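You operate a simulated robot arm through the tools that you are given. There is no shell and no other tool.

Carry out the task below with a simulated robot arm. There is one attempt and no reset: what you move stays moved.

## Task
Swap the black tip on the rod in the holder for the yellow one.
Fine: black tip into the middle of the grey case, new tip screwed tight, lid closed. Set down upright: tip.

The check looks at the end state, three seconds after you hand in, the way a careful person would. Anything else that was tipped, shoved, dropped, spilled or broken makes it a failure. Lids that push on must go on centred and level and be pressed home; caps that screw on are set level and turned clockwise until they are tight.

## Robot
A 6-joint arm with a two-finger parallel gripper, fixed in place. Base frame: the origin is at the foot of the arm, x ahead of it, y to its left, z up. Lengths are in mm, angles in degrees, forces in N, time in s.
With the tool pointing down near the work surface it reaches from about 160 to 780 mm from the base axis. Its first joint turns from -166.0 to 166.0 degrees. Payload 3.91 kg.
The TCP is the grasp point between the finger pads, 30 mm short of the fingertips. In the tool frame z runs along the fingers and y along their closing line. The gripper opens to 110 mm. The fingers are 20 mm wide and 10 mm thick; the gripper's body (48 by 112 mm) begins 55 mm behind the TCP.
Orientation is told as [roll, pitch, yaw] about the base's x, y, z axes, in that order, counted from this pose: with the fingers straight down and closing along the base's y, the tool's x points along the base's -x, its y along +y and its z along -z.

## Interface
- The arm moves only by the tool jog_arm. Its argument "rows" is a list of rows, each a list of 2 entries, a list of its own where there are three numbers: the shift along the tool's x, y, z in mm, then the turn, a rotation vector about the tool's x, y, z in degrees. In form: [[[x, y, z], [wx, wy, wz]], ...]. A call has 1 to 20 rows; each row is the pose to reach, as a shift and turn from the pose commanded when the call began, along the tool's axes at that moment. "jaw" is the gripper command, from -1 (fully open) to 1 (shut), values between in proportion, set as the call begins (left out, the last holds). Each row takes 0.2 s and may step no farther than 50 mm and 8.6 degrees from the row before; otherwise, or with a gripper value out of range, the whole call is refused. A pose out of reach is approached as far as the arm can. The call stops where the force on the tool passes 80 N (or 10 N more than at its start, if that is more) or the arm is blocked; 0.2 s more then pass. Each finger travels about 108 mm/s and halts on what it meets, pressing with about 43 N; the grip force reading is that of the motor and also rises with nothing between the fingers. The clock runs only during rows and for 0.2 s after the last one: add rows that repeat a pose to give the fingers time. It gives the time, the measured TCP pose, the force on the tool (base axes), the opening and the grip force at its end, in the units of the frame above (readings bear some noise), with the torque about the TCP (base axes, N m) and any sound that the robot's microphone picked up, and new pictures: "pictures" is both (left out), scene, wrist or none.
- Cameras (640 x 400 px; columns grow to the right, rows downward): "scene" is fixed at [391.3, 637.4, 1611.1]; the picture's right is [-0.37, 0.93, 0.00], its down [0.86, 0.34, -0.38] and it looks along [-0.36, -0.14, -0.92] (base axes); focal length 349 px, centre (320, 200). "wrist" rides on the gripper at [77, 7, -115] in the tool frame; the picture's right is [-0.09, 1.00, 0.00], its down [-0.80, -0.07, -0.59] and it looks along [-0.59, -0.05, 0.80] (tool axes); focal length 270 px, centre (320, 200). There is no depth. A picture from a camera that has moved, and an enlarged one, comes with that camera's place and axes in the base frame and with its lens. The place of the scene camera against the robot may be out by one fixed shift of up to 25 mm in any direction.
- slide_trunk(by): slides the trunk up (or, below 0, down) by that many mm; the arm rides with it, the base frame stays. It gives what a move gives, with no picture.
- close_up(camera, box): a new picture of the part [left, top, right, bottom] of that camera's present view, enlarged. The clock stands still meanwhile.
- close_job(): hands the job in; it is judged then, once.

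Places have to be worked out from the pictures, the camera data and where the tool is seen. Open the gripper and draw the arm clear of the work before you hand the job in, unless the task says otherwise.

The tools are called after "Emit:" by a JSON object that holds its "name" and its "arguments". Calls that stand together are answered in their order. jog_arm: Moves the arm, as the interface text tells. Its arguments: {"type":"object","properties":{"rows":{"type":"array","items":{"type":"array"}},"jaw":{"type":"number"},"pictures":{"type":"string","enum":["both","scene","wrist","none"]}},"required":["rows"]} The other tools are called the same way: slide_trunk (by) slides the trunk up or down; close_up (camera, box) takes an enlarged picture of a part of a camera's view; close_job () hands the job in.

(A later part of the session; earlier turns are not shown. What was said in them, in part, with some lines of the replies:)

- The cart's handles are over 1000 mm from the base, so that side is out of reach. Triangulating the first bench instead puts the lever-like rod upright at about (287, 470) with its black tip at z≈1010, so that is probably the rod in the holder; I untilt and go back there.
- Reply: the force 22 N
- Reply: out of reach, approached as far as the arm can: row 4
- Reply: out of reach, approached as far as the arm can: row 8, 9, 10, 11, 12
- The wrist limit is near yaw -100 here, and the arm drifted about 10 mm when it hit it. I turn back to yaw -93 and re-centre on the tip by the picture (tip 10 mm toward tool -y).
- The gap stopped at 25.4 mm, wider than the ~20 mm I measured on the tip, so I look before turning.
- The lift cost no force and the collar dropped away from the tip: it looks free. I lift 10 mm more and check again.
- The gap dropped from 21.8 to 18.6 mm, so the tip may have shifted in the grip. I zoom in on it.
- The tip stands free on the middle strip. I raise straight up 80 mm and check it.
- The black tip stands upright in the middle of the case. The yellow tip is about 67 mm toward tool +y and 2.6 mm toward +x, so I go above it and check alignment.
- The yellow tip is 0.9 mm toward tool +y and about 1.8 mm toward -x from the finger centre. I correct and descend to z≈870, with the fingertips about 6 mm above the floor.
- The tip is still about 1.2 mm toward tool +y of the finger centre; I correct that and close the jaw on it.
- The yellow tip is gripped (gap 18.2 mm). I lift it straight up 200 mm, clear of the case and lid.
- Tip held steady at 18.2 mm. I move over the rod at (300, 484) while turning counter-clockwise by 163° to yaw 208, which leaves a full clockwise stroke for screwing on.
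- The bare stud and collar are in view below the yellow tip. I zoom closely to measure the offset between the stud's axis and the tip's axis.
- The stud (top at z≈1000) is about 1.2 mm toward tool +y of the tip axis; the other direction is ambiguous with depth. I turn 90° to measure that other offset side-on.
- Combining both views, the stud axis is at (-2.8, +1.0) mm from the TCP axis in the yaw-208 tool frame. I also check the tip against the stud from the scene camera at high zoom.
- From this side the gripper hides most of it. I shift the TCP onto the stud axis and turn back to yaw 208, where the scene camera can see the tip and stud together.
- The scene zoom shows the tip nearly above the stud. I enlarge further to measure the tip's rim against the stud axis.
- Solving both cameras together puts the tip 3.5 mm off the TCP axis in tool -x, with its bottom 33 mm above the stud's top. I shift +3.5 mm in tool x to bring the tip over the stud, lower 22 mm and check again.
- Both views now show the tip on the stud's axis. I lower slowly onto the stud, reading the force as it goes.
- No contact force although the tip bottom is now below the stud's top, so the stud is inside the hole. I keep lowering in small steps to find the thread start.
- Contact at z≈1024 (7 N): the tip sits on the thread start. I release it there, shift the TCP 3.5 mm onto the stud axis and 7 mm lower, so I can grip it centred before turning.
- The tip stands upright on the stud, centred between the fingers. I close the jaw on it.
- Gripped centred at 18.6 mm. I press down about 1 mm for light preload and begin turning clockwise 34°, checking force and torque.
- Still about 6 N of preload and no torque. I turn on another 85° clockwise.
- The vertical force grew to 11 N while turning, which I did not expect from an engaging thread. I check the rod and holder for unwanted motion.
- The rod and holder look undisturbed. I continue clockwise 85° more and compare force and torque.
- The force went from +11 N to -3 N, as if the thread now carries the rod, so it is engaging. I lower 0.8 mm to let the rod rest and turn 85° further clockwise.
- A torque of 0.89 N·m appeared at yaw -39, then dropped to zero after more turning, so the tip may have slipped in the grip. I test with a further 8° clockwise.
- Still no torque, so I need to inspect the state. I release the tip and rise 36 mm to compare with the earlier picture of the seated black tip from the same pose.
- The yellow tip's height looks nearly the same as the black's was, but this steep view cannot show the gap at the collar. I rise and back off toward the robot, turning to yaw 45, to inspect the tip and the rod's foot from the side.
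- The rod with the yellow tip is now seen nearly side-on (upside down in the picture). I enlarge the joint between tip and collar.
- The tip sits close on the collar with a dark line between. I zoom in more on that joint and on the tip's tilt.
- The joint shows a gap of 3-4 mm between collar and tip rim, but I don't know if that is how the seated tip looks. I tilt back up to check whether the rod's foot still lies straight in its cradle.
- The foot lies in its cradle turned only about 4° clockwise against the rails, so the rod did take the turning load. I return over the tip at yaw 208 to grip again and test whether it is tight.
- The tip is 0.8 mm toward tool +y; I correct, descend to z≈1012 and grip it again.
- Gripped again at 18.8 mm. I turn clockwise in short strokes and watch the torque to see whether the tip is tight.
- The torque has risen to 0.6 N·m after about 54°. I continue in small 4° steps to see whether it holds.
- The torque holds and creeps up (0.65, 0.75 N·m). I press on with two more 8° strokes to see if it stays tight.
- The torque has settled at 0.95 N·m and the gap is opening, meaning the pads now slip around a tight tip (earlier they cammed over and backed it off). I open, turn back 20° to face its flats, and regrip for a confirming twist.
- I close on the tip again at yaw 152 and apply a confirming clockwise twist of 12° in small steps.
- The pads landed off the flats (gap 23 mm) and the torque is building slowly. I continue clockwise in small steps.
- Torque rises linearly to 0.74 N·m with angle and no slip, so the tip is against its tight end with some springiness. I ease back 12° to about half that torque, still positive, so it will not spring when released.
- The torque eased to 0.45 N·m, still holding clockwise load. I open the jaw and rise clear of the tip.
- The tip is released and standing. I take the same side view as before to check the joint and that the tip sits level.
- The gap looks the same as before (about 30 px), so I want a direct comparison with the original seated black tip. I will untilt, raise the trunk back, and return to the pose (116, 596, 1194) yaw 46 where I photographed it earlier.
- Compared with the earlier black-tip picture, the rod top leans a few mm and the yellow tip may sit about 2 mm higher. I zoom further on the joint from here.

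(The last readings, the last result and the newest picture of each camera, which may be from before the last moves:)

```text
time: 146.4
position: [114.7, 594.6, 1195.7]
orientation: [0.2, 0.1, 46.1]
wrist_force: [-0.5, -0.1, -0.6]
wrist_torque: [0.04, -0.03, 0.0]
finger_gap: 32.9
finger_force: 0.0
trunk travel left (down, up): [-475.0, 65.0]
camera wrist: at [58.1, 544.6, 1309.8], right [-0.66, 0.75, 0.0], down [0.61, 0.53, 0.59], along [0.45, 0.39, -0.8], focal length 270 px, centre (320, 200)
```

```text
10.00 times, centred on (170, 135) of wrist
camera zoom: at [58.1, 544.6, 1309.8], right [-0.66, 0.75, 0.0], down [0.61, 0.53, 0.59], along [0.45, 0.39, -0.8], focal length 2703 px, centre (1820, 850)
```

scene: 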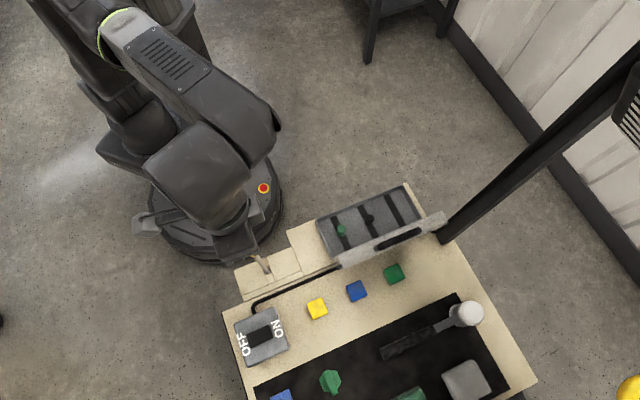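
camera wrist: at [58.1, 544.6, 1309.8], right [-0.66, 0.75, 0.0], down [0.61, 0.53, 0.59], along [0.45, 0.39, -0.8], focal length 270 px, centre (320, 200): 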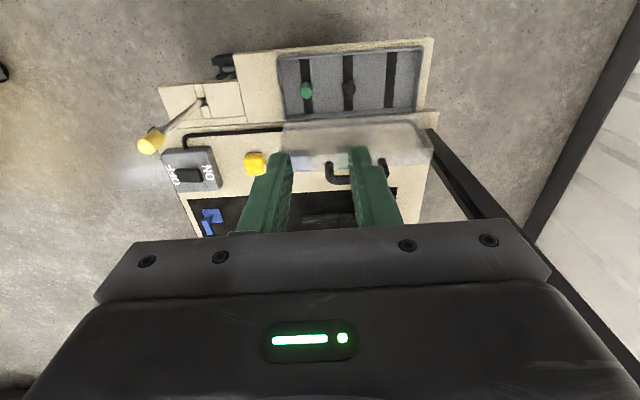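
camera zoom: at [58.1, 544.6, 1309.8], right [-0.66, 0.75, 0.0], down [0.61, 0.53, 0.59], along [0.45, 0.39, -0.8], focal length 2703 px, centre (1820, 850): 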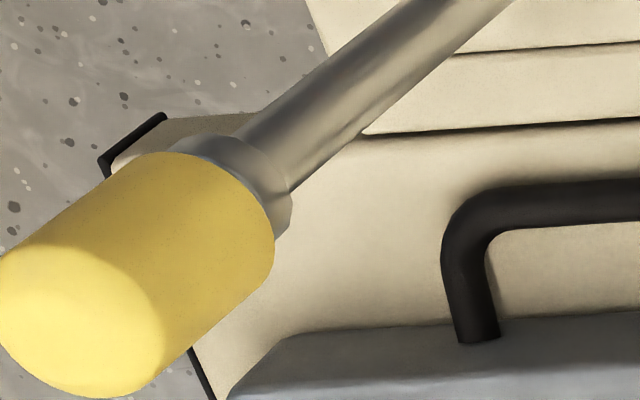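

Working the numbers, the yellow tip's top height matches the black's once the slight lean is allowed for, and every grip met the same elastic end stop at the same tip angle, so it is screwed home. Next I go back over the open lid's handle at yaw 134 to close the case.

Emit:
{"name": "jog_arm", "arguments": {"rows": [[[-15, 3, 0], [0, 0, -8]], [[-30, 5, 0], [0, 0, -16]], [[-45, 8, 0], [0, 0, -24]], [[-60, 11, 0], [0, 0, -32]], [[-75, 13, 0], [0, 0, -40]], [[-88, 16, 0], [0, 0, -48]], [[-101.3, 17.9, 0], [0, 0, -56]], [[-101.3, 17.9, 0], [0, 0, -64]], [[-101.3, 17.9, 0], [0, 0, -72]], [[-101.3, 17.9, 0], [0, 0, -80]], [[-101.3, 17.9, 0], [0, 0, -88.3]]], "jaw": 0.4, "pictures": "wrist"}}

Emit:
{"name": "slide_trunk", "arguments": {"by": -120}}

Emit:
{"name": "close_up", "arguments": {"camera": "wrist", "box": [200, 20, 460, 240]}}

```text
time: 148.8
position: [173.1, 681.2, 1193.4]
orientation: [0.1, -0.2, 134.6]
wrist_force: [-0.2, 0.0, -0.8]
wrist_torque: [-0.01, -0.03, -0.03]
finger_gap: 33.0
finger_force: 0.1
trunk travel left (down, up): [-475.0, 65.0]
camera wrist: at [222.5, 621.9, 1308.6], right [-0.77, -0.64, 0.0], down [-0.51, 0.62, 0.6], along [-0.38, 0.46, -0.8], focal length 270 px, centre (320, 200)
```

wrist: 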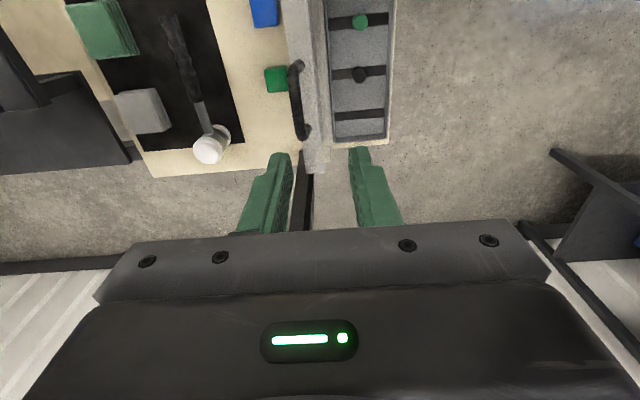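

```text
time: 150.3
position: [172.0, 681.8, 1074.5]
orientation: [0.1, -0.2, 134.4]
wrist_force: [-0.1, 0.2, 0.0]
wrist_torque: [-0.01, -0.04, 0.0]
finger_gap: 32.9
finger_force: 0.1
trunk travel left (down, up): [-355.0, 185.0]
```

```text
1.82 times, centred on (330, 130) of wrist
camera zoom: at [222.3, 621.7, 1188.7], right [-0.77, -0.63, 0.0], down [-0.51, 0.62, 0.6], along [-0.38, 0.46, -0.8], focal length 491 px, centre (302, 327)
```

zoom: 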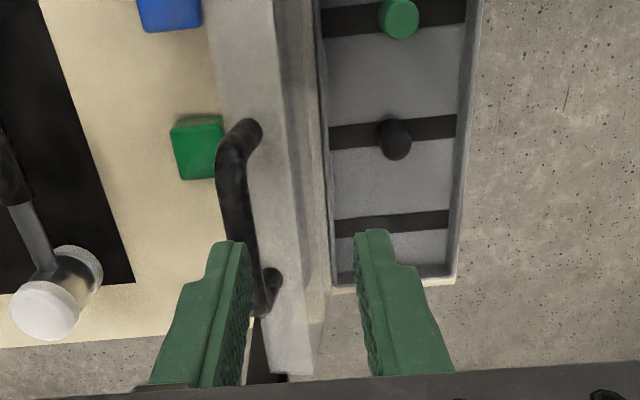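

The lid stands as I left it, with its handle bar about 30 mm toward +v and 10 mm toward +u of the TCP. I move above the bar while dropping to z≈1048, and check alignment.

Emit:
{"name": "jog_arm", "arguments": {"rows": [[[-3, -10, 8], [0, 0, 0]], [[-6, -20, 16], [0, 0, 0]], [[-10, -30, 26], [0, 0, 0]], [[-10, -30, 26], [0, 0, 0]]], "pictures": "wrist"}}

Emit:
{"name": "close_up", "arguments": {"camera": "wrist", "box": [230, 40, 410, 240]}}

```text
time: 151.3
position: [186.3, 710.2, 1049.9]
orientation: [0.0, -0.2, 134.4]
wrist_force: [0.1, -0.2, -0.5]
wrist_torque: [-0.04, -0.03, 0.01]
finger_gap: 32.9
finger_force: 0.0
trunk travel left (down, up): [-355.0, 185.0]
camera wrist: at [236.2, 650.2, 1163.5], right [-0.77, -0.63, 0.0], down [-0.51, 0.62, 0.6], along [-0.38, 0.46, -0.8], focal length 270 px, centre (320, 200)
```

wrist: 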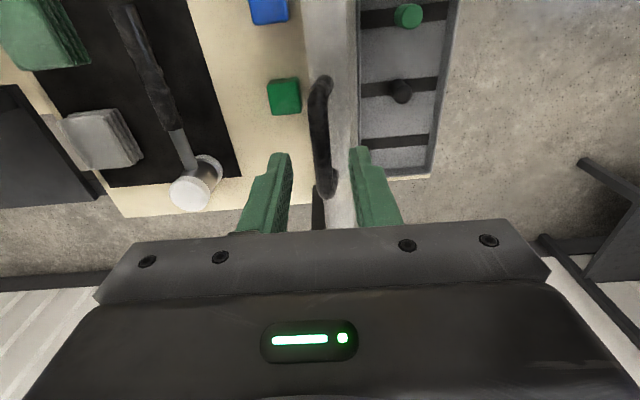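

```text
2.00 times, centred on (320, 140) of wrist
camera zoom: at [236.2, 650.2, 1163.5], right [-0.77, -0.63, 0.0], down [-0.51, 0.62, 0.6], along [-0.38, 0.46, -0.8], focal length 541 px, centre (320, 320)
```

zoom: 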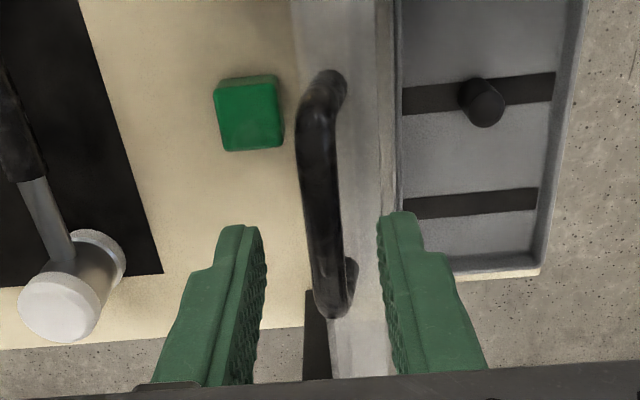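

The bar lies centred between the fingers. I descend 57 mm to the height where I released it earlier and grip it.

Emit:
{"name": "jog_arm", "arguments": {"rows": [[[0, 0, 16], [0, 0, 0]], [[0, 0, 32], [0, 0, 0]], [[0, 0, 46], [0, 0, 0]], [[0, 0, 57], [0, 0, 0]], [[0, 0, 57], [0, 0, 0]]], "pictures": "wrist"}}

Emit:
{"name": "jog_arm", "arguments": {"rows": [[[0, 0, 0], [0, 0, 0]], [[0, 0, 0], [0, 0, 0]], [[0, 0, 0], [0, 0, 0]]], "jaw": 1, "pictures": "wrist"}}

```text
time: 152.5
position: [187.4, 710.0, 991.9]
orientation: [0.0, -0.3, 134.4]
wrist_force: [-0.8, 0.8, -0.3]
wrist_torque: [-0.01, 0.01, 0.01]
finger_gap: 33.0
finger_force: 0.1
trunk travel left (down, up): [-355.0, 185.0]
camera wrist: at [236.8, 649.9, 1105.2], right [-0.77, -0.63, 0.0], down [-0.51, 0.62, 0.6], along [-0.38, 0.46, -0.8], focal length 270 px, centre (320, 200)
```

wrist: 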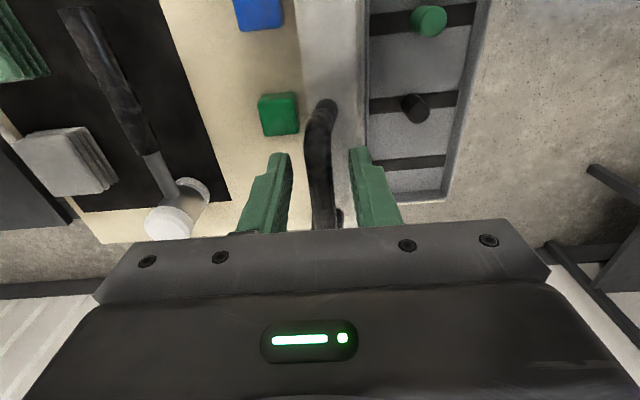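

```text
time: 153.3
position: [187.9, 707.9, 989.9]
orientation: [0.1, -0.1, 134.5]
wrist_force: [-1.0, -2.4, -1.8]
wrist_torque: [0.01, 0.06, 0.54]
finger_gap: 13.4
finger_force: 45.2
trunk travel left (down, up): [-355.0, 185.0]
camera wrist: at [236.6, 649.8, 1105.3], right [-0.77, -0.63, 0.0], down [-0.51, 0.62, 0.6], along [-0.38, 0.46, -0.8], focal length 270 px, centre (320, 200)
```

wrist: 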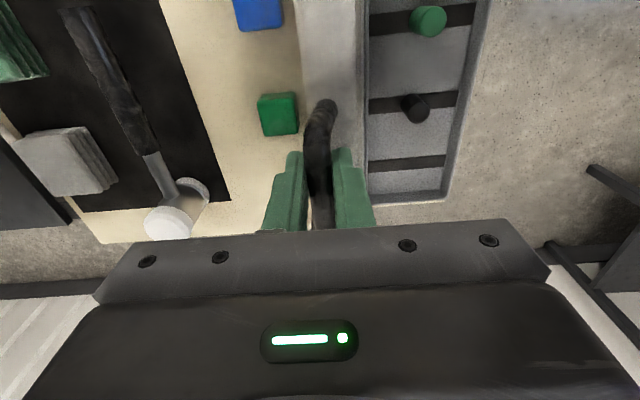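

The handle is gripped (13.4 mm). I swing the lid back along the same arc in reverse, first down to about 60°, and check the forces.

Emit:
{"name": "jog_arm", "arguments": {"rows": [[[0, 7, -1.8], [0, 0, 0]], [[0, 13.9, -3.5], [0, 0, 0]], [[0, 22.2, -4.6], [0, 0, 0]], [[0, 30.5, -5.6], [0, 0, 0]], [[0, 38.9, -5.8], [0, 0, 0]], [[0, 47.2, -5.7], [0, 0, 0]], [[0, 55.5, -4.9], [0, 0, 0]], [[0, 63.7, -3.8], [0, 0, 0]]], "pictures": "wrist"}}

```text
time: 155.1
position: [141.3, 664.9, 995.1]
orientation: [0.0, -0.2, 134.4]
wrist_force: [1.4, -1.4, 2.2]
wrist_torque: [0.0, -0.09, 0.19]
finger_gap: 13.3
finger_force: 45.0
trunk travel left (down, up): [-355.0, 185.0]
camera wrist: at [191.3, 604.5, 1109.0], right [-0.77, -0.63, 0.0], down [-0.51, 0.62, 0.6], along [-0.38, 0.46, -0.8], focal length 270 px, centre (320, 200)
```

wrist: 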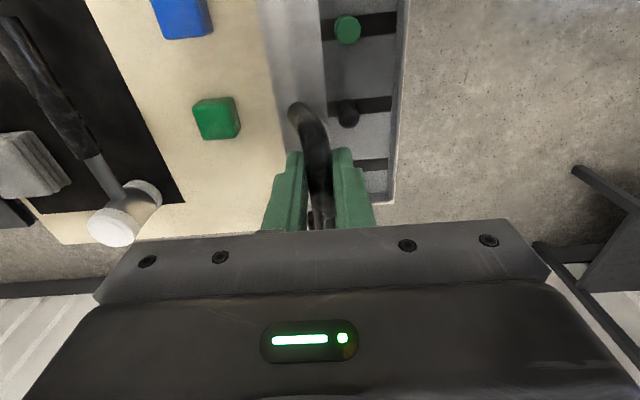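

The lid follows with only 2 N. I continue down to about 39°.

Emit:
{"name": "jog_arm", "arguments": {"rows": [[[0, 8.2, 1.7], [0, 0, 0]], [[0, 16.2, 3.9], [0, 0, 0]], [[0, 24.2, 6.7], [0, 0, 0]], [[0, 31.9, 9.8], [0, 0, 0]], [[0.2, 39.4, 13.5], [0, 0, 0]], [[0.4, 46.6, 17.6], [0, 0, 0]], [[0.6, 53.6, 22.2], [0, 0, 0]], [[0.8, 60.4, 27.1], [0, 0, 0]]], "pictures": "wrist"}}

```text
time: 156.9
position: [98.6, 622.7, 967.3]
orientation: [0.1, -0.2, 134.4]
wrist_force: [3.0, -2.1, 0.6]
wrist_torque: [0.17, -0.01, -0.07]
finger_gap: 13.3
finger_force: 44.9
trunk travel left (down, up): [-355.0, 185.0]
camera wrist: at [148.8, 562.5, 1082.4], right [-0.77, -0.63, 0.0], down [-0.51, 0.62, 0.6], along [-0.38, 0.46, -0.8], focal length 270 px, centre (320, 200)
```

wrist: 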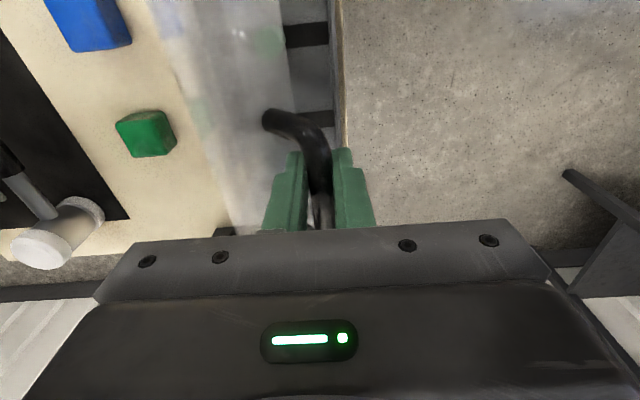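

Forces stay under 4 N at about 46°. I continue to about 12°.

Emit:
{"name": "jog_arm", "arguments": {"rows": [[[0.2, 6.4, 5.3], [0, 0, 0]], [[0.3, 12.5, 11], [0, 0, 0]], [[0.3, 18.1, 17.1], [0, 0, 0]], [[0.4, 23.5, 23.5], [0, 0, 0]], [[0.4, 28.4, 30.3], [0, 0, 0]], [[0.5, 32.9, 37.3], [0, 0, 0]], [[0.5, 36.9, 44.7], [0, 0, 0]], [[0.5, 40.6, 52.2], [0, 0, 0]], [[0.5, 45.7, 65.5], [0, 0, 0]]], "pictures": "wrist"}}

```text
time: 158.9
position: [66.4, 590.0, 902.5]
orientation: [0.0, -0.1, 134.4]
wrist_force: [2.5, -2.6, 0.9]
wrist_torque: [0.06, -0.02, -0.22]
finger_gap: 13.3
finger_force: 45.0
trunk travel left (down, up): [-355.0, 185.0]
camera wrist: at [115.8, 529.9, 1017.0], right [-0.77, -0.63, 0.0], down [-0.51, 0.62, 0.6], along [-0.38, 0.46, -0.8], focal length 270 px, centre (320, 200)
```

wrist: 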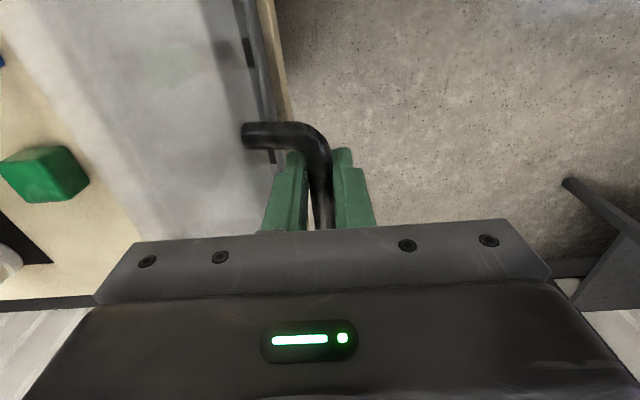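

About 11° left. I lower 22 mm along the arc, then in 1 mm steps until the lid lands.

Emit:
{"name": "jog_arm", "arguments": {"rows": [[[0, 2, 7], [0, 0, 0]], [[0, 3.7, 13.9], [0, 0, 0]], [[0, 4.8, 19], [0, 0, 0]], [[0, 5.2, 22], [0, 0, 0]]], "pictures": "none"}}

Emit:
{"name": "jog_arm", "arguments": {"rows": [[[0, 0.1, 1], [0, 0, 0]], [[0, 0.2, 2], [0, 0, 0]]], "pictures": "none"}}

Emit:
{"name": "jog_arm", "arguments": {"rows": [[[0, 0.1, 1], [0, 0, 0]], [[0, 0.2, 2], [0, 0, 0]]], "pictures": "none"}}

```text
time: 159.9
position: [62.1, 585.8, 881.1]
orientation: [0.1, -0.2, 134.3]
wrist_force: [-0.4, -9.4, 1.4]
wrist_torque: [0.24, 0.2, -0.31]
finger_gap: 13.7
finger_force: 44.5
trunk travel left (down, up): [-355.0, 185.0]
```

```text
time: 160.5
position: [61.7, 585.9, 878.6]
orientation: [0.0, -0.2, 134.3]
wrist_force: [-1.3, -9.6, 2.3]
wrist_torque: [0.19, 0.07, -0.34]
finger_gap: 13.4
finger_force: 44.7
trunk travel left (down, up): [-355.0, 185.0]
```

```text
time: 161.1
position: [61.6, 586.0, 877.7]
orientation: [0.0, -0.2, 134.3]
wrist_force: [-2.7, -10.8, 2.0]
wrist_torque: [0.17, 0.1, -0.29]
finger_gap: 13.3
finger_force: 45.2
trunk travel left (down, up): [-355.0, 185.0]
```

Near z≈877 the lid has not clearly landed and there is a 9 N load along -v. I relieve 1 mm that way and keep lowering gently.

Emit:
{"name": "jog_arm", "arguments": {"rows": [[[0, 0.8, 0.5], [0, 0, 0]], [[0, 0.8, 1], [0, 0, 0]]], "pictures": "none"}}

Emit:
{"name": "jog_arm", "arguments": {"rows": [[[0, 0, 1], [0, 0, 0]], [[0, 0, 2], [0, 0, 0]]], "pictures": "none"}}

```text
time: 161.7
position: [61.8, 584.4, 876.7]
orientation: [0.0, -0.2, 134.4]
wrist_force: [3.2, -9.3, 0.9]
wrist_torque: [0.3, 0.14, -0.33]
finger_gap: 13.4
finger_force: 45.3
trunk travel left (down, up): [-355.0, 185.0]
```

```text
time: 162.3
position: [60.5, 584.9, 873.3]
orientation: [0.0, -0.2, 134.3]
wrist_force: [5.3, -9.9, 1.5]
wrist_torque: [0.21, 0.03, -0.31]
finger_gap: 13.1
finger_force: 45.0
trunk travel left (down, up): [-355.0, 185.0]
```

Still lowering without vertical contact, with about 11 N sideways along the bar. I relieve 1 mm in tool x and continue down.

Emit:
{"name": "jog_arm", "arguments": {"rows": [[[1, 0, 0.5], [0, 0, 0]], [[1, 0, 1], [0, 0, 0]]], "pictures": "none"}}

Emit:
{"name": "jog_arm", "arguments": {"rows": [[[0, 0, 1], [0, 0, 0]], [[0, 0, 2], [0, 0, 0]]], "pictures": "wrist"}}

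Emit:
{"name": "close_up", "arguments": {"camera": "scene", "box": [290, 160, 450, 270]}}

```text
time: 162.9
position: [61.7, 584.6, 873.4]
orientation: [0.1, -0.2, 134.4]
wrist_force: [-0.4, -5.0, 0.3]
wrist_torque: [-0.09, -0.16, -0.31]
finger_gap: 13.3
finger_force: 44.5
trunk travel left (down, up): [-355.0, 185.0]
```

```text
time: 163.5
position: [60.3, 584.9, 871.9]
orientation: [-0.1, -0.2, 134.4]
wrist_force: [-6.3, -5.0, 8.6]
wrist_torque: [-0.44, -0.36, -0.39]
finger_gap: 13.6
finger_force: 45.4
trunk travel left (down, up): [-355.0, 185.0]
camera wrist: at [110.9, 524.7, 985.8], right [-0.77, -0.63, 0.0], down [-0.51, 0.62, 0.6], along [-0.38, 0.46, -0.8], focal length 270 px, centre (320, 200)
```

wrist: 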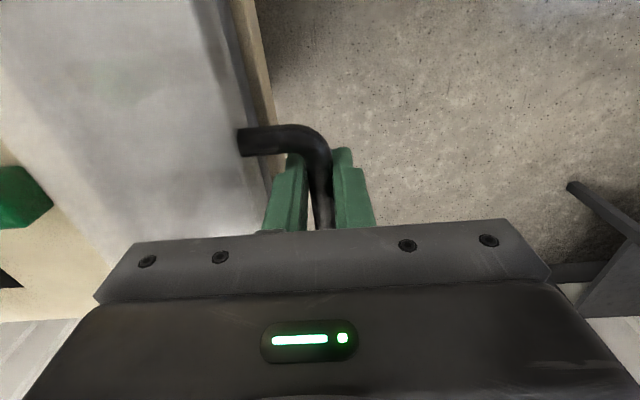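

```text
3.64 times, centred on (370, 215) of scene
camera zoom: at [391.3, 637.4, 1611.1], right [-0.37, 0.93, 0.0], down [0.86, 0.34, -0.38], along [-0.36, -0.14, -0.92], focal length 1269 px, centre (138, 146)
```

zoom: 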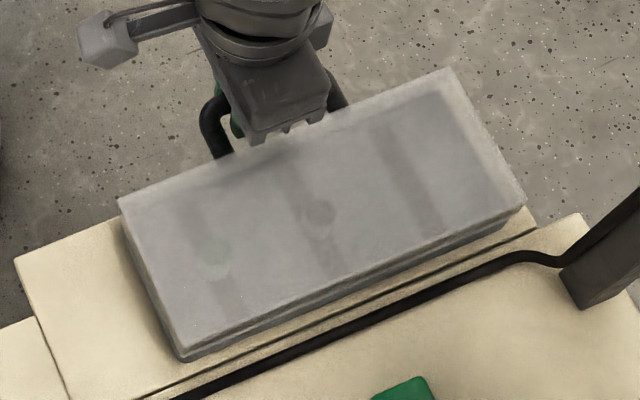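

The lid has landed (8.6 N) and its corners in the scene view match the original closed position. I press about 1.5 mm more to seat it, then relieve and release the handle.

Emit:
{"name": "jog_arm", "arguments": {"rows": [[[0, 0, 0.8], [0, 0, 0]], [[0, 0, 1.6], [0, 0, 0]], [[0, 0, 1.6], [0, 0, 0]]], "pictures": "none"}}

Emit:
{"name": "jog_arm", "arguments": {"rows": [[[0, 0, -0.8], [0, 0, 0]], [[0, 0, -1.4], [0, 0, 0]]], "pictures": "none"}}

Emit:
{"name": "jog_arm", "arguments": {"rows": [[[0, 0, 0], [0, 0, 0]], [[0, 0, 0], [0, 0, 0]], [[0, 0, 0], [0, 0, 0]]], "jaw": 0.5, "pictures": "wrist"}}

```text
time: 164.3
position: [59.8, 584.6, 871.0]
orientation: [-0.1, -0.3, 134.5]
wrist_force: [-9.7, -3.6, 23.1]
wrist_torque: [-0.57, -0.47, -0.38]
finger_gap: 13.3
finger_force: 45.3
trunk travel left (down, up): [-355.0, 185.0]
```

```text
time: 164.9
position: [61.2, 584.4, 870.1]
orientation: [-0.1, -0.3, 134.5]
wrist_force: [-11.2, 3.3, 17.8]
wrist_torque: [0.61, 0.63, -0.35]
finger_gap: 13.5
finger_force: 44.7
trunk travel left (down, up): [-355.0, 185.0]
```

```text
time: 165.7
position: [62.4, 584.7, 869.1]
orientation: [0.1, -0.1, 134.4]
wrist_force: [1.2, -0.2, -0.4]
wrist_torque: [0.01, -0.01, -0.02]
finger_gap: 27.5
finger_force: 0.1
trunk travel left (down, up): [-355.0, 185.0]
camera wrist: at [112.4, 525.1, 984.3], right [-0.77, -0.63, 0.0], down [-0.51, 0.62, 0.6], along [-0.38, 0.46, -0.8], focal length 270 px, centre (320, 200)
```

wrist: 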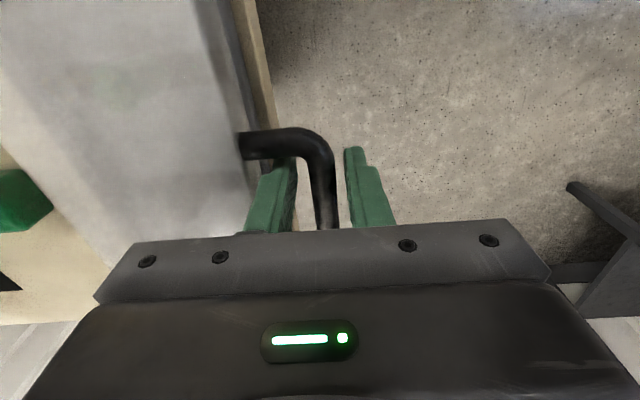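

The handle is released. I raise straight up 130 mm, clear of the loop, and check the closed case.

Emit:
{"name": "jog_arm", "arguments": {"rows": [[[0, 0, -12], [0, 0, 0]], [[0, 0, -25], [0, 0, 0]], [[0, 0, -40], [0, 0, 0]], [[0, 0, -60], [0, 0, 0]], [[0, 0, -95], [0, 0, 0]], [[0, 0, -130], [0, 0, 0]]], "pictures": "both"}}

Emit:
{"name": "close_up", "arguments": {"camera": "scene", "box": [290, 160, 450, 270]}}

Emit:
{"name": "close_up", "arguments": {"camera": "wrist", "box": [100, 0, 340, 200]}}

```text
time: 167.1
position: [61.2, 583.7, 1001.9]
orientation: [0.0, -0.2, 134.4]
wrist_force: [-0.1, 0.2, 1.1]
wrist_torque: [-0.02, -0.01, -0.02]
finger_gap: 27.5
finger_force: 0.0
trunk travel left (down, up): [-355.0, 185.0]
camera wrist: at [110.8, 524.8, 1116.4], right [-0.77, -0.63, 0.0], down [-0.51, 0.62, 0.6], along [-0.38, 0.46, -0.8], focal length 270 px, centre (320, 200)
```

scene: 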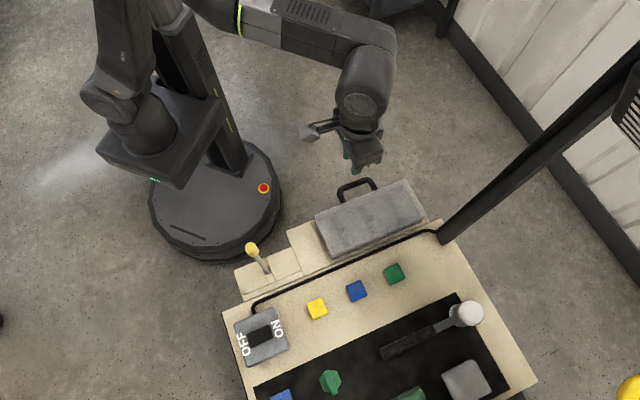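
wrist: 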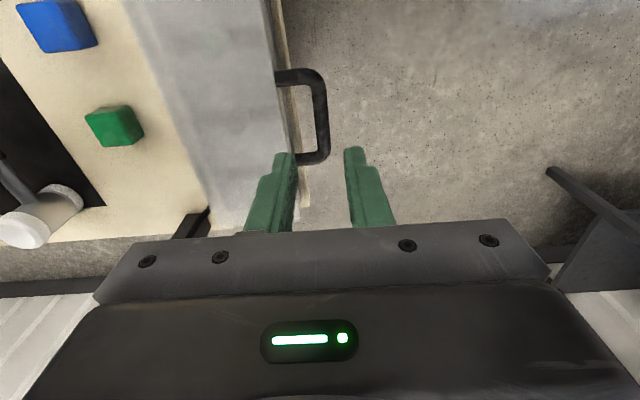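

```text
3.64 times, centred on (370, 215) of scene
camera zoom: at [391.3, 637.4, 1611.1], right [-0.37, 0.93, 0.0], down [0.86, 0.34, -0.38], along [-0.36, -0.14, -0.92], focal length 1269 px, centre (138, 146)
```

zoom: 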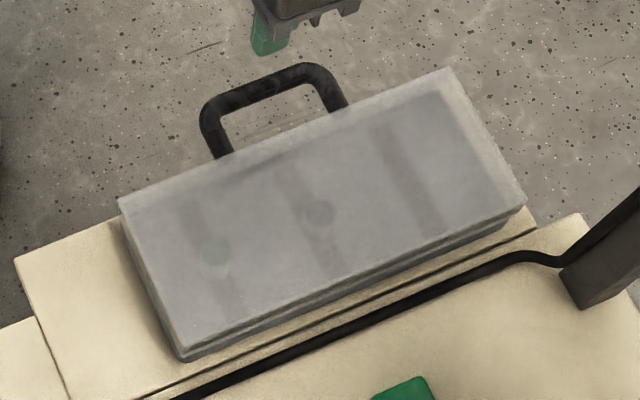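

```text
2.00 times, centred on (220, 100) of wrist
camera zoom: at [110.8, 524.8, 1116.4], right [-0.77, -0.63, 0.0], down [-0.51, 0.62, 0.6], along [-0.38, 0.46, -0.8], focal length 541 px, centre (520, 400)
```

zoom: 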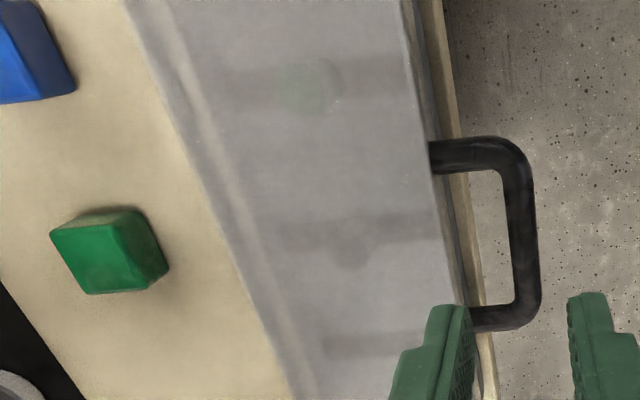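

The closed case matches the starting picture, with the green disc left and the black disc in the middle. The scene camera also photographed the black tip at the start, so I repeat that exact close-up to compare the tip's height.

Emit:
{"name": "close_up", "arguments": {"camera": "scene", "box": [220, 220, 400, 400]}}

Emit:
{"name": "close_up", "arguments": {"camera": "scene", "box": [235, 235, 275, 275]}}

```text
2.22 times, centred on (310, 310) of scene
camera zoom: at [391.3, 637.4, 1611.1], right [-0.37, 0.93, 0.0], down [0.86, 0.34, -0.38], along [-0.36, -0.14, -0.92], focal length 776 px, centre (342, -44)
```

zoom: 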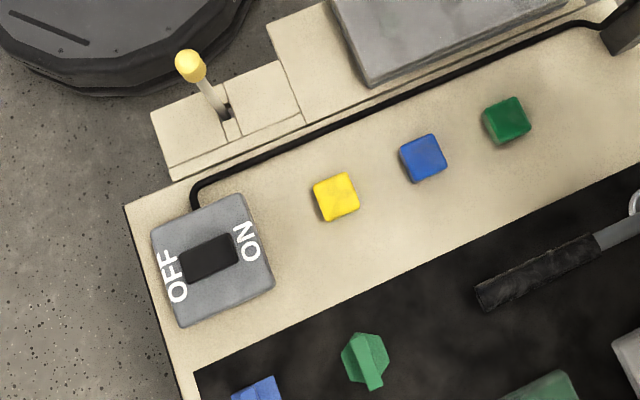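

```text
10.00 times, centred on (255, 255) of scene
camera zoom: at [391.3, 637.4, 1611.1], right [-0.37, 0.93, 0.0], down [0.86, 0.34, -0.38], along [-0.36, -0.14, -0.92], focal length 3490 px, centre (970, -350)
```

zoom: 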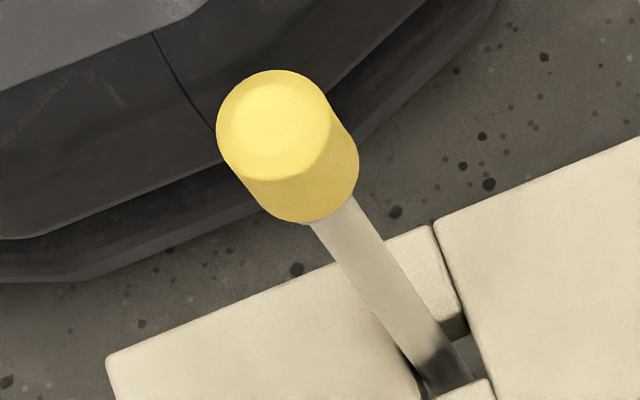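

These comparisons do not settle the tip's seating to better than 2-3 mm, so I will test it directly: grip the tip on its flats and lift a few mm to see if the rod comes along. I move back over the rod at yaw 178.

Emit:
{"name": "jog_arm", "arguments": {"rows": [[[0, 0, -45], [0, 0, 0]], [[0, 0, -88], [0, 0, 0]], [[40, -16.5, -88], [0, 0, -7.3]], [[80, -33, -88], [0, 0, -14.6]], [[120, -50, -88], [0, 0, -21.9]], [[160, -66.5, -88], [0, 0, -29.2]], [[200, -83, -88], [0, 0, -36.5]], [[239.4, -99.4, -88], [0, 0, -43.6]], [[239.4, -99.4, -88], [0, 0, -43.6]]], "jaw": 0.4, "pictures": "wrist"}}

Emit:
{"name": "close_up", "arguments": {"camera": "wrist", "box": [260, 60, 380, 180]}}

```text
time: 169.1
position: [301.2, 484.1, 1086.4]
orientation: [-0.1, -0.2, 178.1]
wrist_force: [0.3, 0.6, -0.6]
wrist_torque: [-0.03, 0.0, -0.02]
finger_gap: 33.0
finger_force: 0.0
trunk travel left (down, up): [-355.0, 185.0]
camera wrist: at [378.4, 472.6, 1201.4], right [-0.12, -0.99, 0.0], down [-0.8, 0.1, 0.6], along [-0.59, 0.07, -0.8], focal length 270 px, centre (320, 200)
```

wrist: 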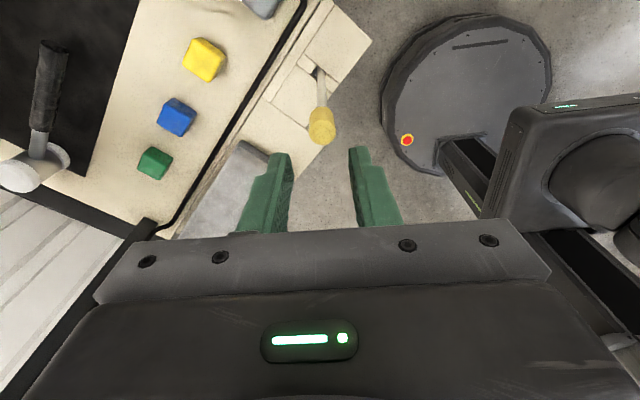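

```text
3.33 times, centred on (320, 120) of wrist
camera zoom: at [378.4, 472.6, 1201.4], right [-0.12, -0.99, 0.0], down [-0.8, 0.1, 0.6], along [-0.59, 0.07, -0.8], focal length 901 px, centre (320, 467)
```

zoom: 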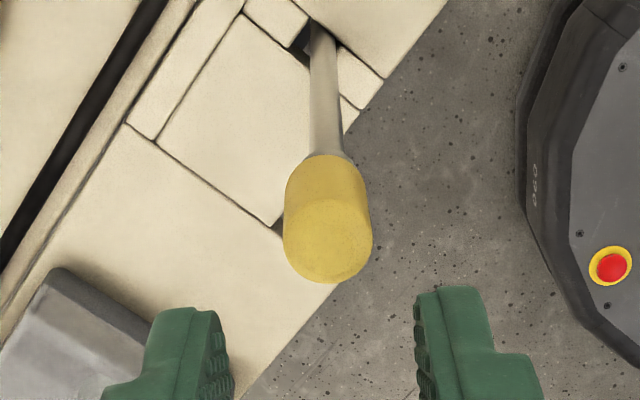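

The tip is about 1 mm toward tool +y and 0.8 mm toward -x. I correct, descend to z≈1012 and grip it at yaw 178, on its flats.

Emit:
{"name": "jog_arm", "arguments": {"rows": [[[-0.8, 1, 0], [0, 0, 0]], [[-0.8, 1, 20], [0, 0, 0]], [[-0.8, 1, 40], [0, 0, 0]], [[-0.8, 1, 60], [0, 0, 0]], [[-0.8, 1, 74.5], [0, 0, 0]], [[-0.8, 1, 74.5], [0, 0, 0]]], "pictures": "none"}}

Emit:
{"name": "jog_arm", "arguments": {"rows": [[[0, 0, 0], [0, 0, 0]], [[0, 0, 0], [0, 0, 0]], [[0, 0, 0], [0, 0, 0]]], "jaw": 1, "pictures": "none"}}

Emit:
{"name": "close_up", "arguments": {"camera": "wrist", "box": [285, 100, 355, 200]}}

```text
time: 170.5
position: [299.3, 481.2, 1013.5]
orientation: [0.0, -0.2, 178.0]
wrist_force: [-0.7, 0.3, -0.1]
wrist_torque: [0.01, -0.01, 0.01]
finger_gap: 33.0
finger_force: 0.0
trunk travel left (down, up): [-355.0, 185.0]
```

```text
time: 171.3
position: [300.0, 482.7, 1012.9]
orientation: [0.0, -0.2, 178.0]
wrist_force: [-0.3, -0.3, -1.6]
wrist_torque: [-0.01, 0.0, 0.03]
finger_gap: 18.7
finger_force: 42.8
trunk travel left (down, up): [-355.0, 185.0]
```

```text
4.00 times, centred on (320, 150) of wrist
camera zoom: at [377.0, 472.6, 1128.3], right [-0.12, -0.99, 0.0], down [-0.8, 0.1, 0.6], along [-0.59, 0.07, -0.8], focal length 1081 px, centre (320, 400)
```

zoom: 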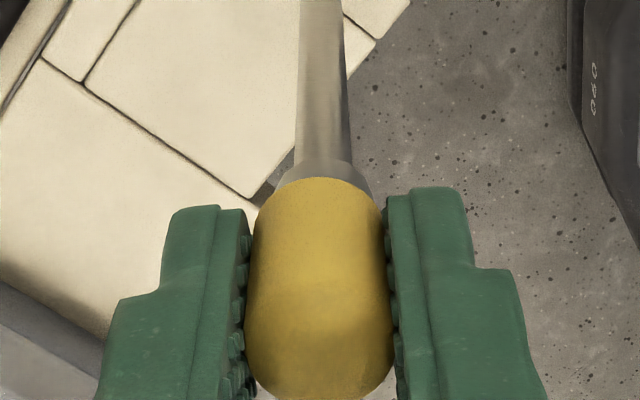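

The grip closed on the flats (18.7 mm) exactly where the tight angle was predicted. Now I lift 3 mm to see whether the rod comes with the tip.

Emit:
{"name": "jog_arm", "arguments": {"rows": [[[0, 0, -1], [0, 0, 0]], [[0, 0, -2], [0, 0, 0]], [[0, 0, -3], [0, 0, 0]], [[0, 0, -3], [0, 0, 0]]], "pictures": "none"}}

Emit:
{"name": "close_up", "arguments": {"camera": "wrist", "box": [285, 100, 355, 200]}}

```text
time: 172.3
position: [299.6, 483.5, 1016.3]
orientation: [0.1, -0.2, 178.0]
wrist_force: [0.2, 0.0, -3.8]
wrist_torque: [0.04, -0.02, 0.02]
finger_gap: 18.5
finger_force: 43.7
trunk travel left (down, up): [-355.0, 185.0]
```

```text
4.00 times, centred on (320, 150) of wrist
camera zoom: at [377.3, 472.9, 1131.0], right [-0.12, -0.99, 0.0], down [-0.8, 0.1, 0.6], along [-0.59, 0.07, -0.8], focal length 1081 px, centre (320, 400)
```

zoom: 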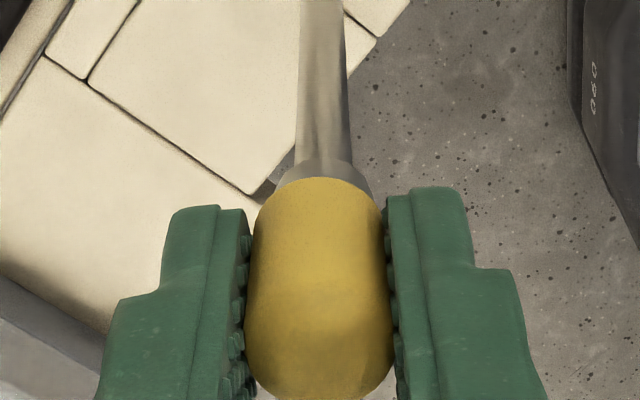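

The rod lifted with the tip (its 3.8 N weight hangs on it, and the collar stayed put against the tip), so the thread is engaged. I lower it back and apply a controlled clockwise twist to confirm it is tight.

Emit:
{"name": "jog_arm", "arguments": {"rows": [[[0, 0, 1.5], [0, 0, 0]], [[0, 0, 3], [0, 0, 0]], [[0, 0, 3.3], [0, 0, 0]]], "pictures": "none"}}

Emit:
{"name": "jog_arm", "arguments": {"rows": [[[0, 0, 0], [0, 0, 5]], [[0, 0, 0], [0, 0, 10]]], "pictures": "none"}}

Emit:
{"name": "jog_arm", "arguments": {"rows": [[[0, 0, 0], [0, 0, 5]], [[0, 0, 0], [0, 0, 10]]], "pictures": "none"}}

```text
time: 173.1
position: [300.2, 481.9, 1012.7]
orientation: [-0.1, -0.2, 178.0]
wrist_force: [0.8, 0.3, 2.6]
wrist_torque: [-0.02, -0.01, 0.02]
finger_gap: 18.9
finger_force: 43.3
trunk travel left (down, up): [-355.0, 185.0]
```

```text
time: 173.7
position: [299.8, 481.8, 1014.1]
orientation: [-0.1, -0.2, 168.0]
wrist_force: [1.0, 0.8, 7.4]
wrist_torque: [0.07, -0.02, 0.33]
finger_gap: 18.6
finger_force: 43.3
trunk travel left (down, up): [-355.0, 185.0]
```

```text
time: 174.3
position: [300.4, 481.8, 1014.1]
orientation: [-0.1, -0.2, 157.9]
wrist_force: [-0.3, 2.3, 10.4]
wrist_torque: [0.1, 0.02, 0.5]
finger_gap: 19.1
finger_force: 43.1
trunk travel left (down, up): [-355.0, 185.0]
```

The torque rises at once (0.33 then 0.5 N·m) with tip and rod acting as one, so the tip is tight. I ease back to the neutral angle and release it.

Emit:
{"name": "jog_arm", "arguments": {"rows": [[[0, 0, 0], [0, 0, -6]], [[0, 0, 0], [0, 0, -12]], [[0, 0, 0], [0, 0, -18]], [[0, 0, 0], [0, 0, -18]]], "pictures": "none"}}

```text
time: 175.3
position: [299.1, 481.1, 1013.3]
orientation: [0.0, -0.1, 176.0]
wrist_force: [0.7, 0.6, 13.3]
wrist_torque: [0.03, 0.0, 0.03]
finger_gap: 18.8
finger_force: 43.0
trunk travel left (down, up): [-355.0, 185.0]
```

Torque is back to zero but there is 13 N of downward press, so I rise 1 mm to relieve it and then open.

Emit:
{"name": "jog_arm", "arguments": {"rows": [[[0, 0, -0.6], [0, 0, 0]], [[0, 0, -1.2], [0, 0, 0]], [[0, 0, -1.2], [0, 0, 0]]], "pictures": "none"}}

Emit:
{"name": "jog_arm", "arguments": {"rows": [[[0, 0, 0], [0, 0, 0]], [[0, 0, 0], [0, 0, 0]], [[0, 0, 0], [0, 0, 0]]], "jaw": 0.4, "pictures": "none"}}

Emit:
{"name": "jog_arm", "arguments": {"rows": [[[0, 0, -15], [0, 0, 0]], [[0, 0, -30], [0, 0, 0]], [[0, 0, -50], [0, 0, 0]], [[0, 0, -80], [0, 0, 0]], [[0, 0, -80], [0, 0, 0]]], "pictures": "both"}}

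```text
time: 176.1
position: [299.9, 480.8, 1012.3]
orientation: [0.0, -0.2, 176.0]
wrist_force: [0.2, -1.1, 5.2]
wrist_torque: [0.01, 0.0, 0.07]
finger_gap: 18.7
finger_force: 42.8
trunk travel left (down, up): [-355.0, 185.0]
```

```text
time: 176.9
position: [300.4, 482.3, 1014.1]
orientation: [0.0, -0.3, 176.1]
wrist_force: [0.0, 0.6, 0.3]
wrist_torque: [0.01, 0.02, -0.02]
finger_gap: 33.2
finger_force: 0.2
trunk travel left (down, up): [-355.0, 185.0]
```

```text
time: 178.1
position: [300.1, 482.2, 1095.2]
orientation: [-0.1, -0.2, 176.0]
wrist_force: [0.2, -0.4, 0.0]
wrist_torque: [-0.01, 0.05, 0.01]
finger_gap: 32.9
finger_force: 0.0
trunk travel left (down, up): [-355.0, 185.0]
camera wrist: at [376.5, 469.8, 1208.9], right [-0.16, -0.99, 0.0], down [-0.79, 0.13, 0.6], along [-0.59, 0.09, -0.8], focal length 270 px, centre (320, 200)
```

scene: 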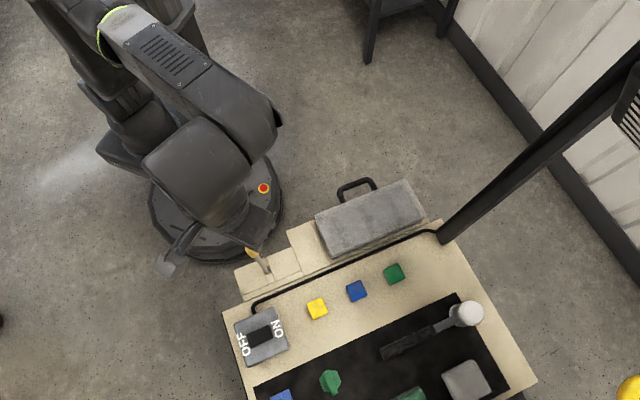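
wrist: 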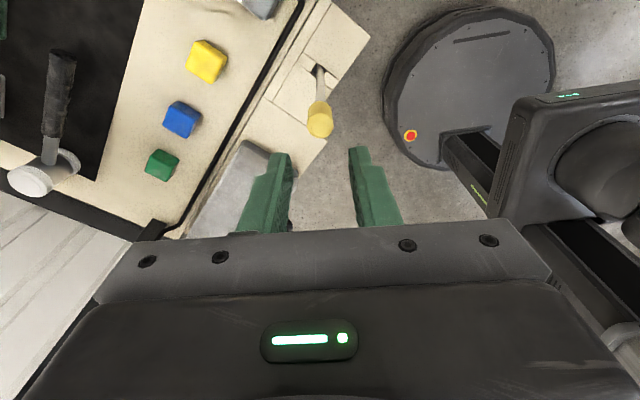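

The tip stands free. I back off toward the robot, turning to yaw 45, for a final side-on look at the joint and the foot.

Emit:
{"name": "jog_arm", "arguments": {"rows": [[[-9, 10, 0], [0, 0, 8.2]], [[-18, 20, 0], [0, 0, 16.4]], [[-30, 34, 0], [0, 0, 24.6]], [[-45, 50, 0], [0, 0, 32.8]], [[-60, 67, 0], [0, 0, 41]], [[-76, 85, 0], [0, 0, 49.2]], [[-92.5, 103.7, 0], [0, 0, 57.4]], [[-92.5, 103.7, 0], [0, 0, 65.6]], [[-92.5, 103.7, 0], [0, 0, 73.8]], [[-92.5, 103.7, 0], [0, 0, 82]], [[-92.5, 103.7, 0], [0, 0, 90.2]], [[-92.5, 103.7, 0], [0, 0, 98.4]], [[-92.5, 103.7, 0], [0, 0, 106.6]], [[-92.5, 103.7, 0], [0, 0, 114.8]], [[-92.5, 103.7, 0], [0, 0, 123]], [[-92.5, 103.7, 0], [0, 0, 131.2]]], "pictures": "none"}}

Emit:
{"name": "close_up", "arguments": {"camera": "wrist", "box": [280, 80, 370, 150]}}

Emit:
{"name": "jog_arm", "arguments": {"rows": [[[0, 0, 0], [0, -8, 0]], [[0, 0, 0], [0, -16, 0]], [[0, 0, 0], [0, -24, 0]], [[0, 0, 0], [0, -30, 0]], [[0, 0, 0], [0, -30, 0]]], "pictures": "wrist"}}

Emit:
{"name": "close_up", "arguments": {"camera": "wrist", "box": [312, 136, 334, 154]}}

Emit:
{"name": "close_up", "arguments": {"camera": "wrist", "box": [300, 60, 345, 190]}}

```text
time: 181.5
position: [200.2, 385.5, 1094.1]
orientation: [0.2, 0.1, 44.7]
wrist_force: [-0.4, 0.1, 0.6]
wrist_torque: [-0.03, 0.0, 0.03]
finger_gap: 32.8
finger_force: 0.0
trunk travel left (down, up): [-355.0, 185.0]
```

```text
5.71 times, centred on (325, 115) of wrist
camera zoom: at [141.8, 335.8, 1208.2], right [-0.64, 0.77, 0.0], down [0.62, 0.51, 0.59], along [0.46, 0.38, -0.81], focal length 1544 px, centre (291, 686)
```

zoom: 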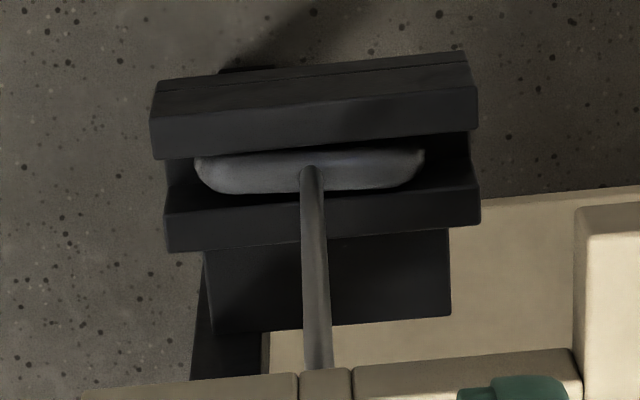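

```text
time: 182.7
position: [202.3, 384.6, 1094.4]
orientation: [0.2, -30.0, 44.6]
wrist_force: [-0.8, -0.2, 0.0]
wrist_torque: [0.02, 0.0, 0.04]
finger_gap: 32.9
finger_force: 0.0
trunk travel left (down, up): [-355.0, 185.0]
camera wrist: at [109.5, 302.6, 1154.8], right [-0.65, 0.76, 0.05], down [0.33, 0.23, 0.92], along [0.69, 0.61, -0.4], focal length 270 px, centre (320, 200)
```

wrist: 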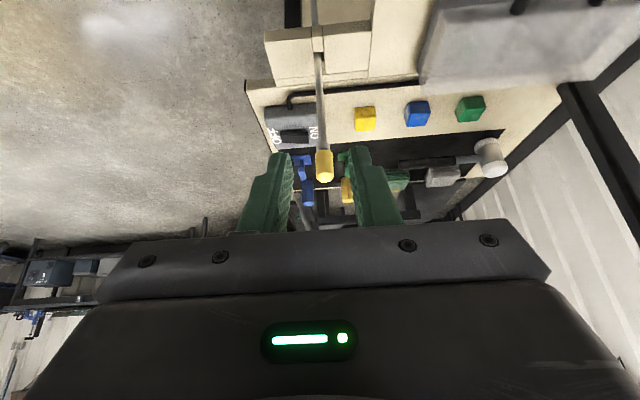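

```text
16.00 times, centred on (323, 145) of wrist
camera zoom: at [109.5, 302.6, 1154.8], right [-0.65, 0.76, 0.05], down [0.33, 0.23, 0.92], along [0.69, 0.61, -0.4], focal length 4325 px, centre (272, 1080)
```

zoom: 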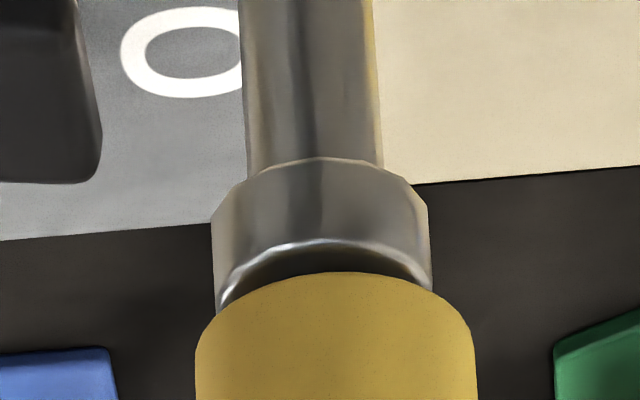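

```text
3.08 times, centred on (322, 125) of wrist
camera zoom: at [109.5, 302.6, 1154.8], right [-0.65, 0.76, 0.05], down [0.33, 0.23, 0.92], along [0.69, 0.61, -0.4], focal length 832 px, centre (312, 431)
```

zoom: 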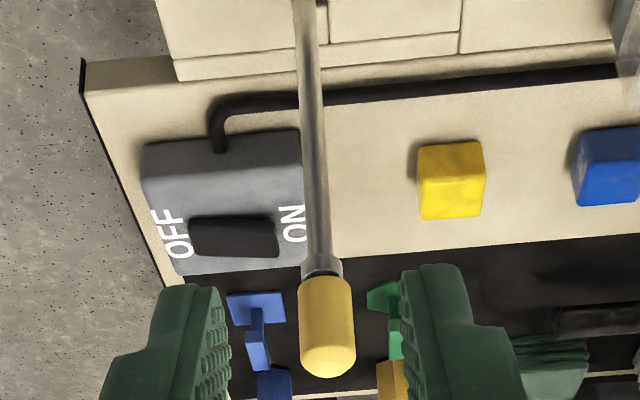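

The joint and foot look unchanged and straight. Going through all four strokes, the tip turned about 206° from thread start to one single end stop and was left at that stop, so it is tight; I now untilt, raise the trunk and draw the arm clear with the gripper open.

Emit:
{"name": "jog_arm", "arguments": {"rows": [[[0, 0, 0], [0, 8, 0]], [[0, 0, 0], [0, 16, 0]], [[0, 0, 0], [0, 24, 0]], [[0, 0, 0], [0, 30, 0]]], "pictures": "none"}}

Emit:
{"name": "slide_trunk", "arguments": {"by": 120}}

Emit:
{"name": "jog_arm", "arguments": {"rows": [[[20, 0, 0], [0, 0, 0]], [[40, 0, 0], [0, 0, 0]], [[60, 0, 0], [0, 0, 0]], [[60, 0, 0], [0, 0, 0]], [[60, 0, 0], [0, 0, 0]]], "jaw": -1, "pictures": "both"}}

Emit:
{"name": "close_up", "arguments": {"camera": "scene", "box": [220, 160, 460, 310]}}

Emit:
{"name": "close_up", "arguments": {"camera": "wrist", "box": [240, 60, 560, 240]}}

```text
time: 183.7
position: [201.5, 383.5, 1094.6]
orientation: [0.1, 0.1, 44.9]
wrist_force: [0.1, -0.7, -0.1]
wrist_torque: [0.0, -0.02, 0.03]
finger_gap: 32.9
finger_force: 0.1
trunk travel left (down, up): [-355.0, 185.0]
```

```text
time: 185.2
position: [200.9, 385.3, 1213.3]
orientation: [0.3, 0.1, 44.8]
wrist_force: [0.1, 0.0, -0.4]
wrist_torque: [-0.01, 0.0, -0.01]
finger_gap: 33.0
finger_force: 0.1
trunk travel left (down, up): [-475.0, 65.0]
```

```text
time: 186.4
position: [158.8, 342.1, 1214.2]
orientation: [0.2, 0.0, 44.8]
wrist_force: [-0.5, 0.6, -0.6]
wrist_torque: [0.0, -0.01, 0.03]
finger_gap: 110.0
finger_force: 0.1
trunk travel left (down, up): [-475.0, 65.0]
camera wrist: at [99.3, 293.1, 1329.2], right [-0.64, 0.77, 0.0], down [0.62, 0.51, 0.59], along [0.45, 0.38, -0.81], focal length 270 px, centre (320, 200)
```

scene: 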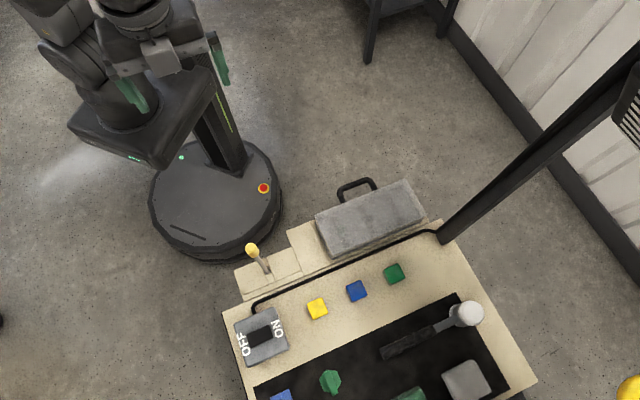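
wrist: 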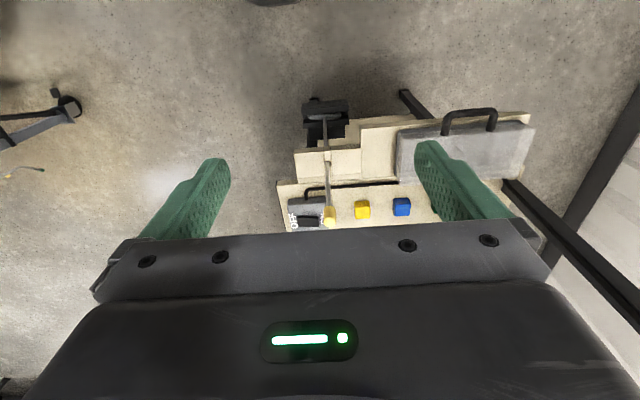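

```text
2.67 times, centred on (340, 235) of scene
camera zoom: at [391.3, 637.4, 1611.1], right [-0.37, 0.93, 0.0], down [0.86, 0.34, -0.38], along [-0.36, -0.14, -0.92], focal length 931 px, centre (267, 107)
```

zoom: 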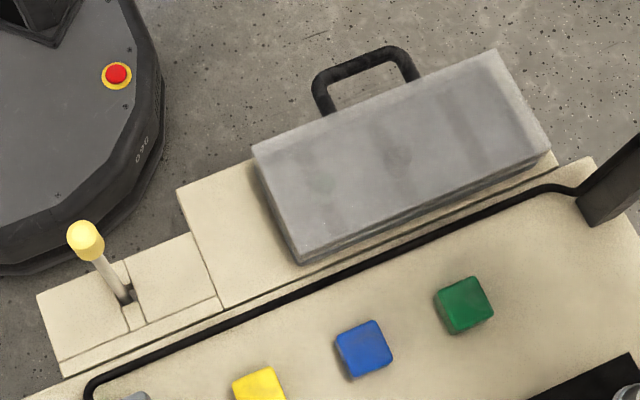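

```text
2.00 times, centred on (400, 150) of wrist
camera zoom: at [99.3, 293.1, 1329.2], right [-0.64, 0.77, 0.0], down [0.62, 0.51, 0.59], along [0.45, 0.38, -0.81], focal length 541 px, centre (160, 300)
```

zoom: 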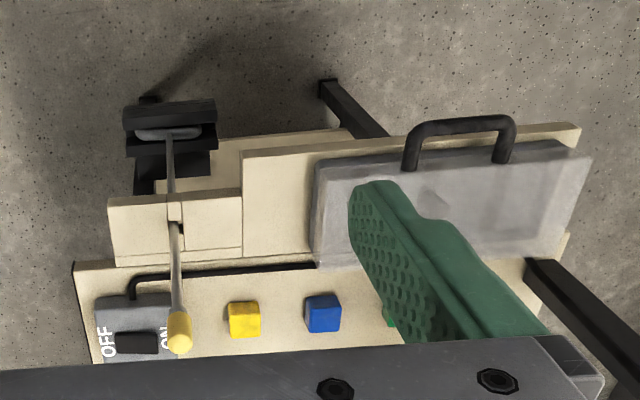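

The case is shut with the black tip in the middle slot, the yellow tip stands upright and tight on the rod, the cubes and mallet are untouched, and the arm is clear with the gripper open. I hand the job in.

Emit:
{"name": "close_job", "arguments": {}}

```text
The job is handed in.
```

I swapped the tips and handed the job in; no result has come back.

- **Black tip:** It stands upright in the middle slot of the grey case, between the green tip's slot and the now-empty yellow slot.
- **Yellow tip:** It is screwed onto the rod and turned clockwise to its end stop. I twisted it up to 0.95 N·m before the grip slipped. When I lifted it 3 mm, the rod came up with it, so the thread holds.
- **Lid:** It is closed and was pressed down with about 23 N. In the scene view its corners match the starting picture.

**Gap below the yellow tip:** A side view shows about 3–4 mm between the yellow tip and the collar below it. I couldn't confirm whether the black tip sat the same way. Every twist met the same end stop, so I judged it tight.

**Rod's foot:** It ended up turned about 4° in its cradle, and the rod's top may sit a few millimetres off where it was.

In the last pictures, everything else I could see on the bench is where it started. The gripper is open and the arm is clear.
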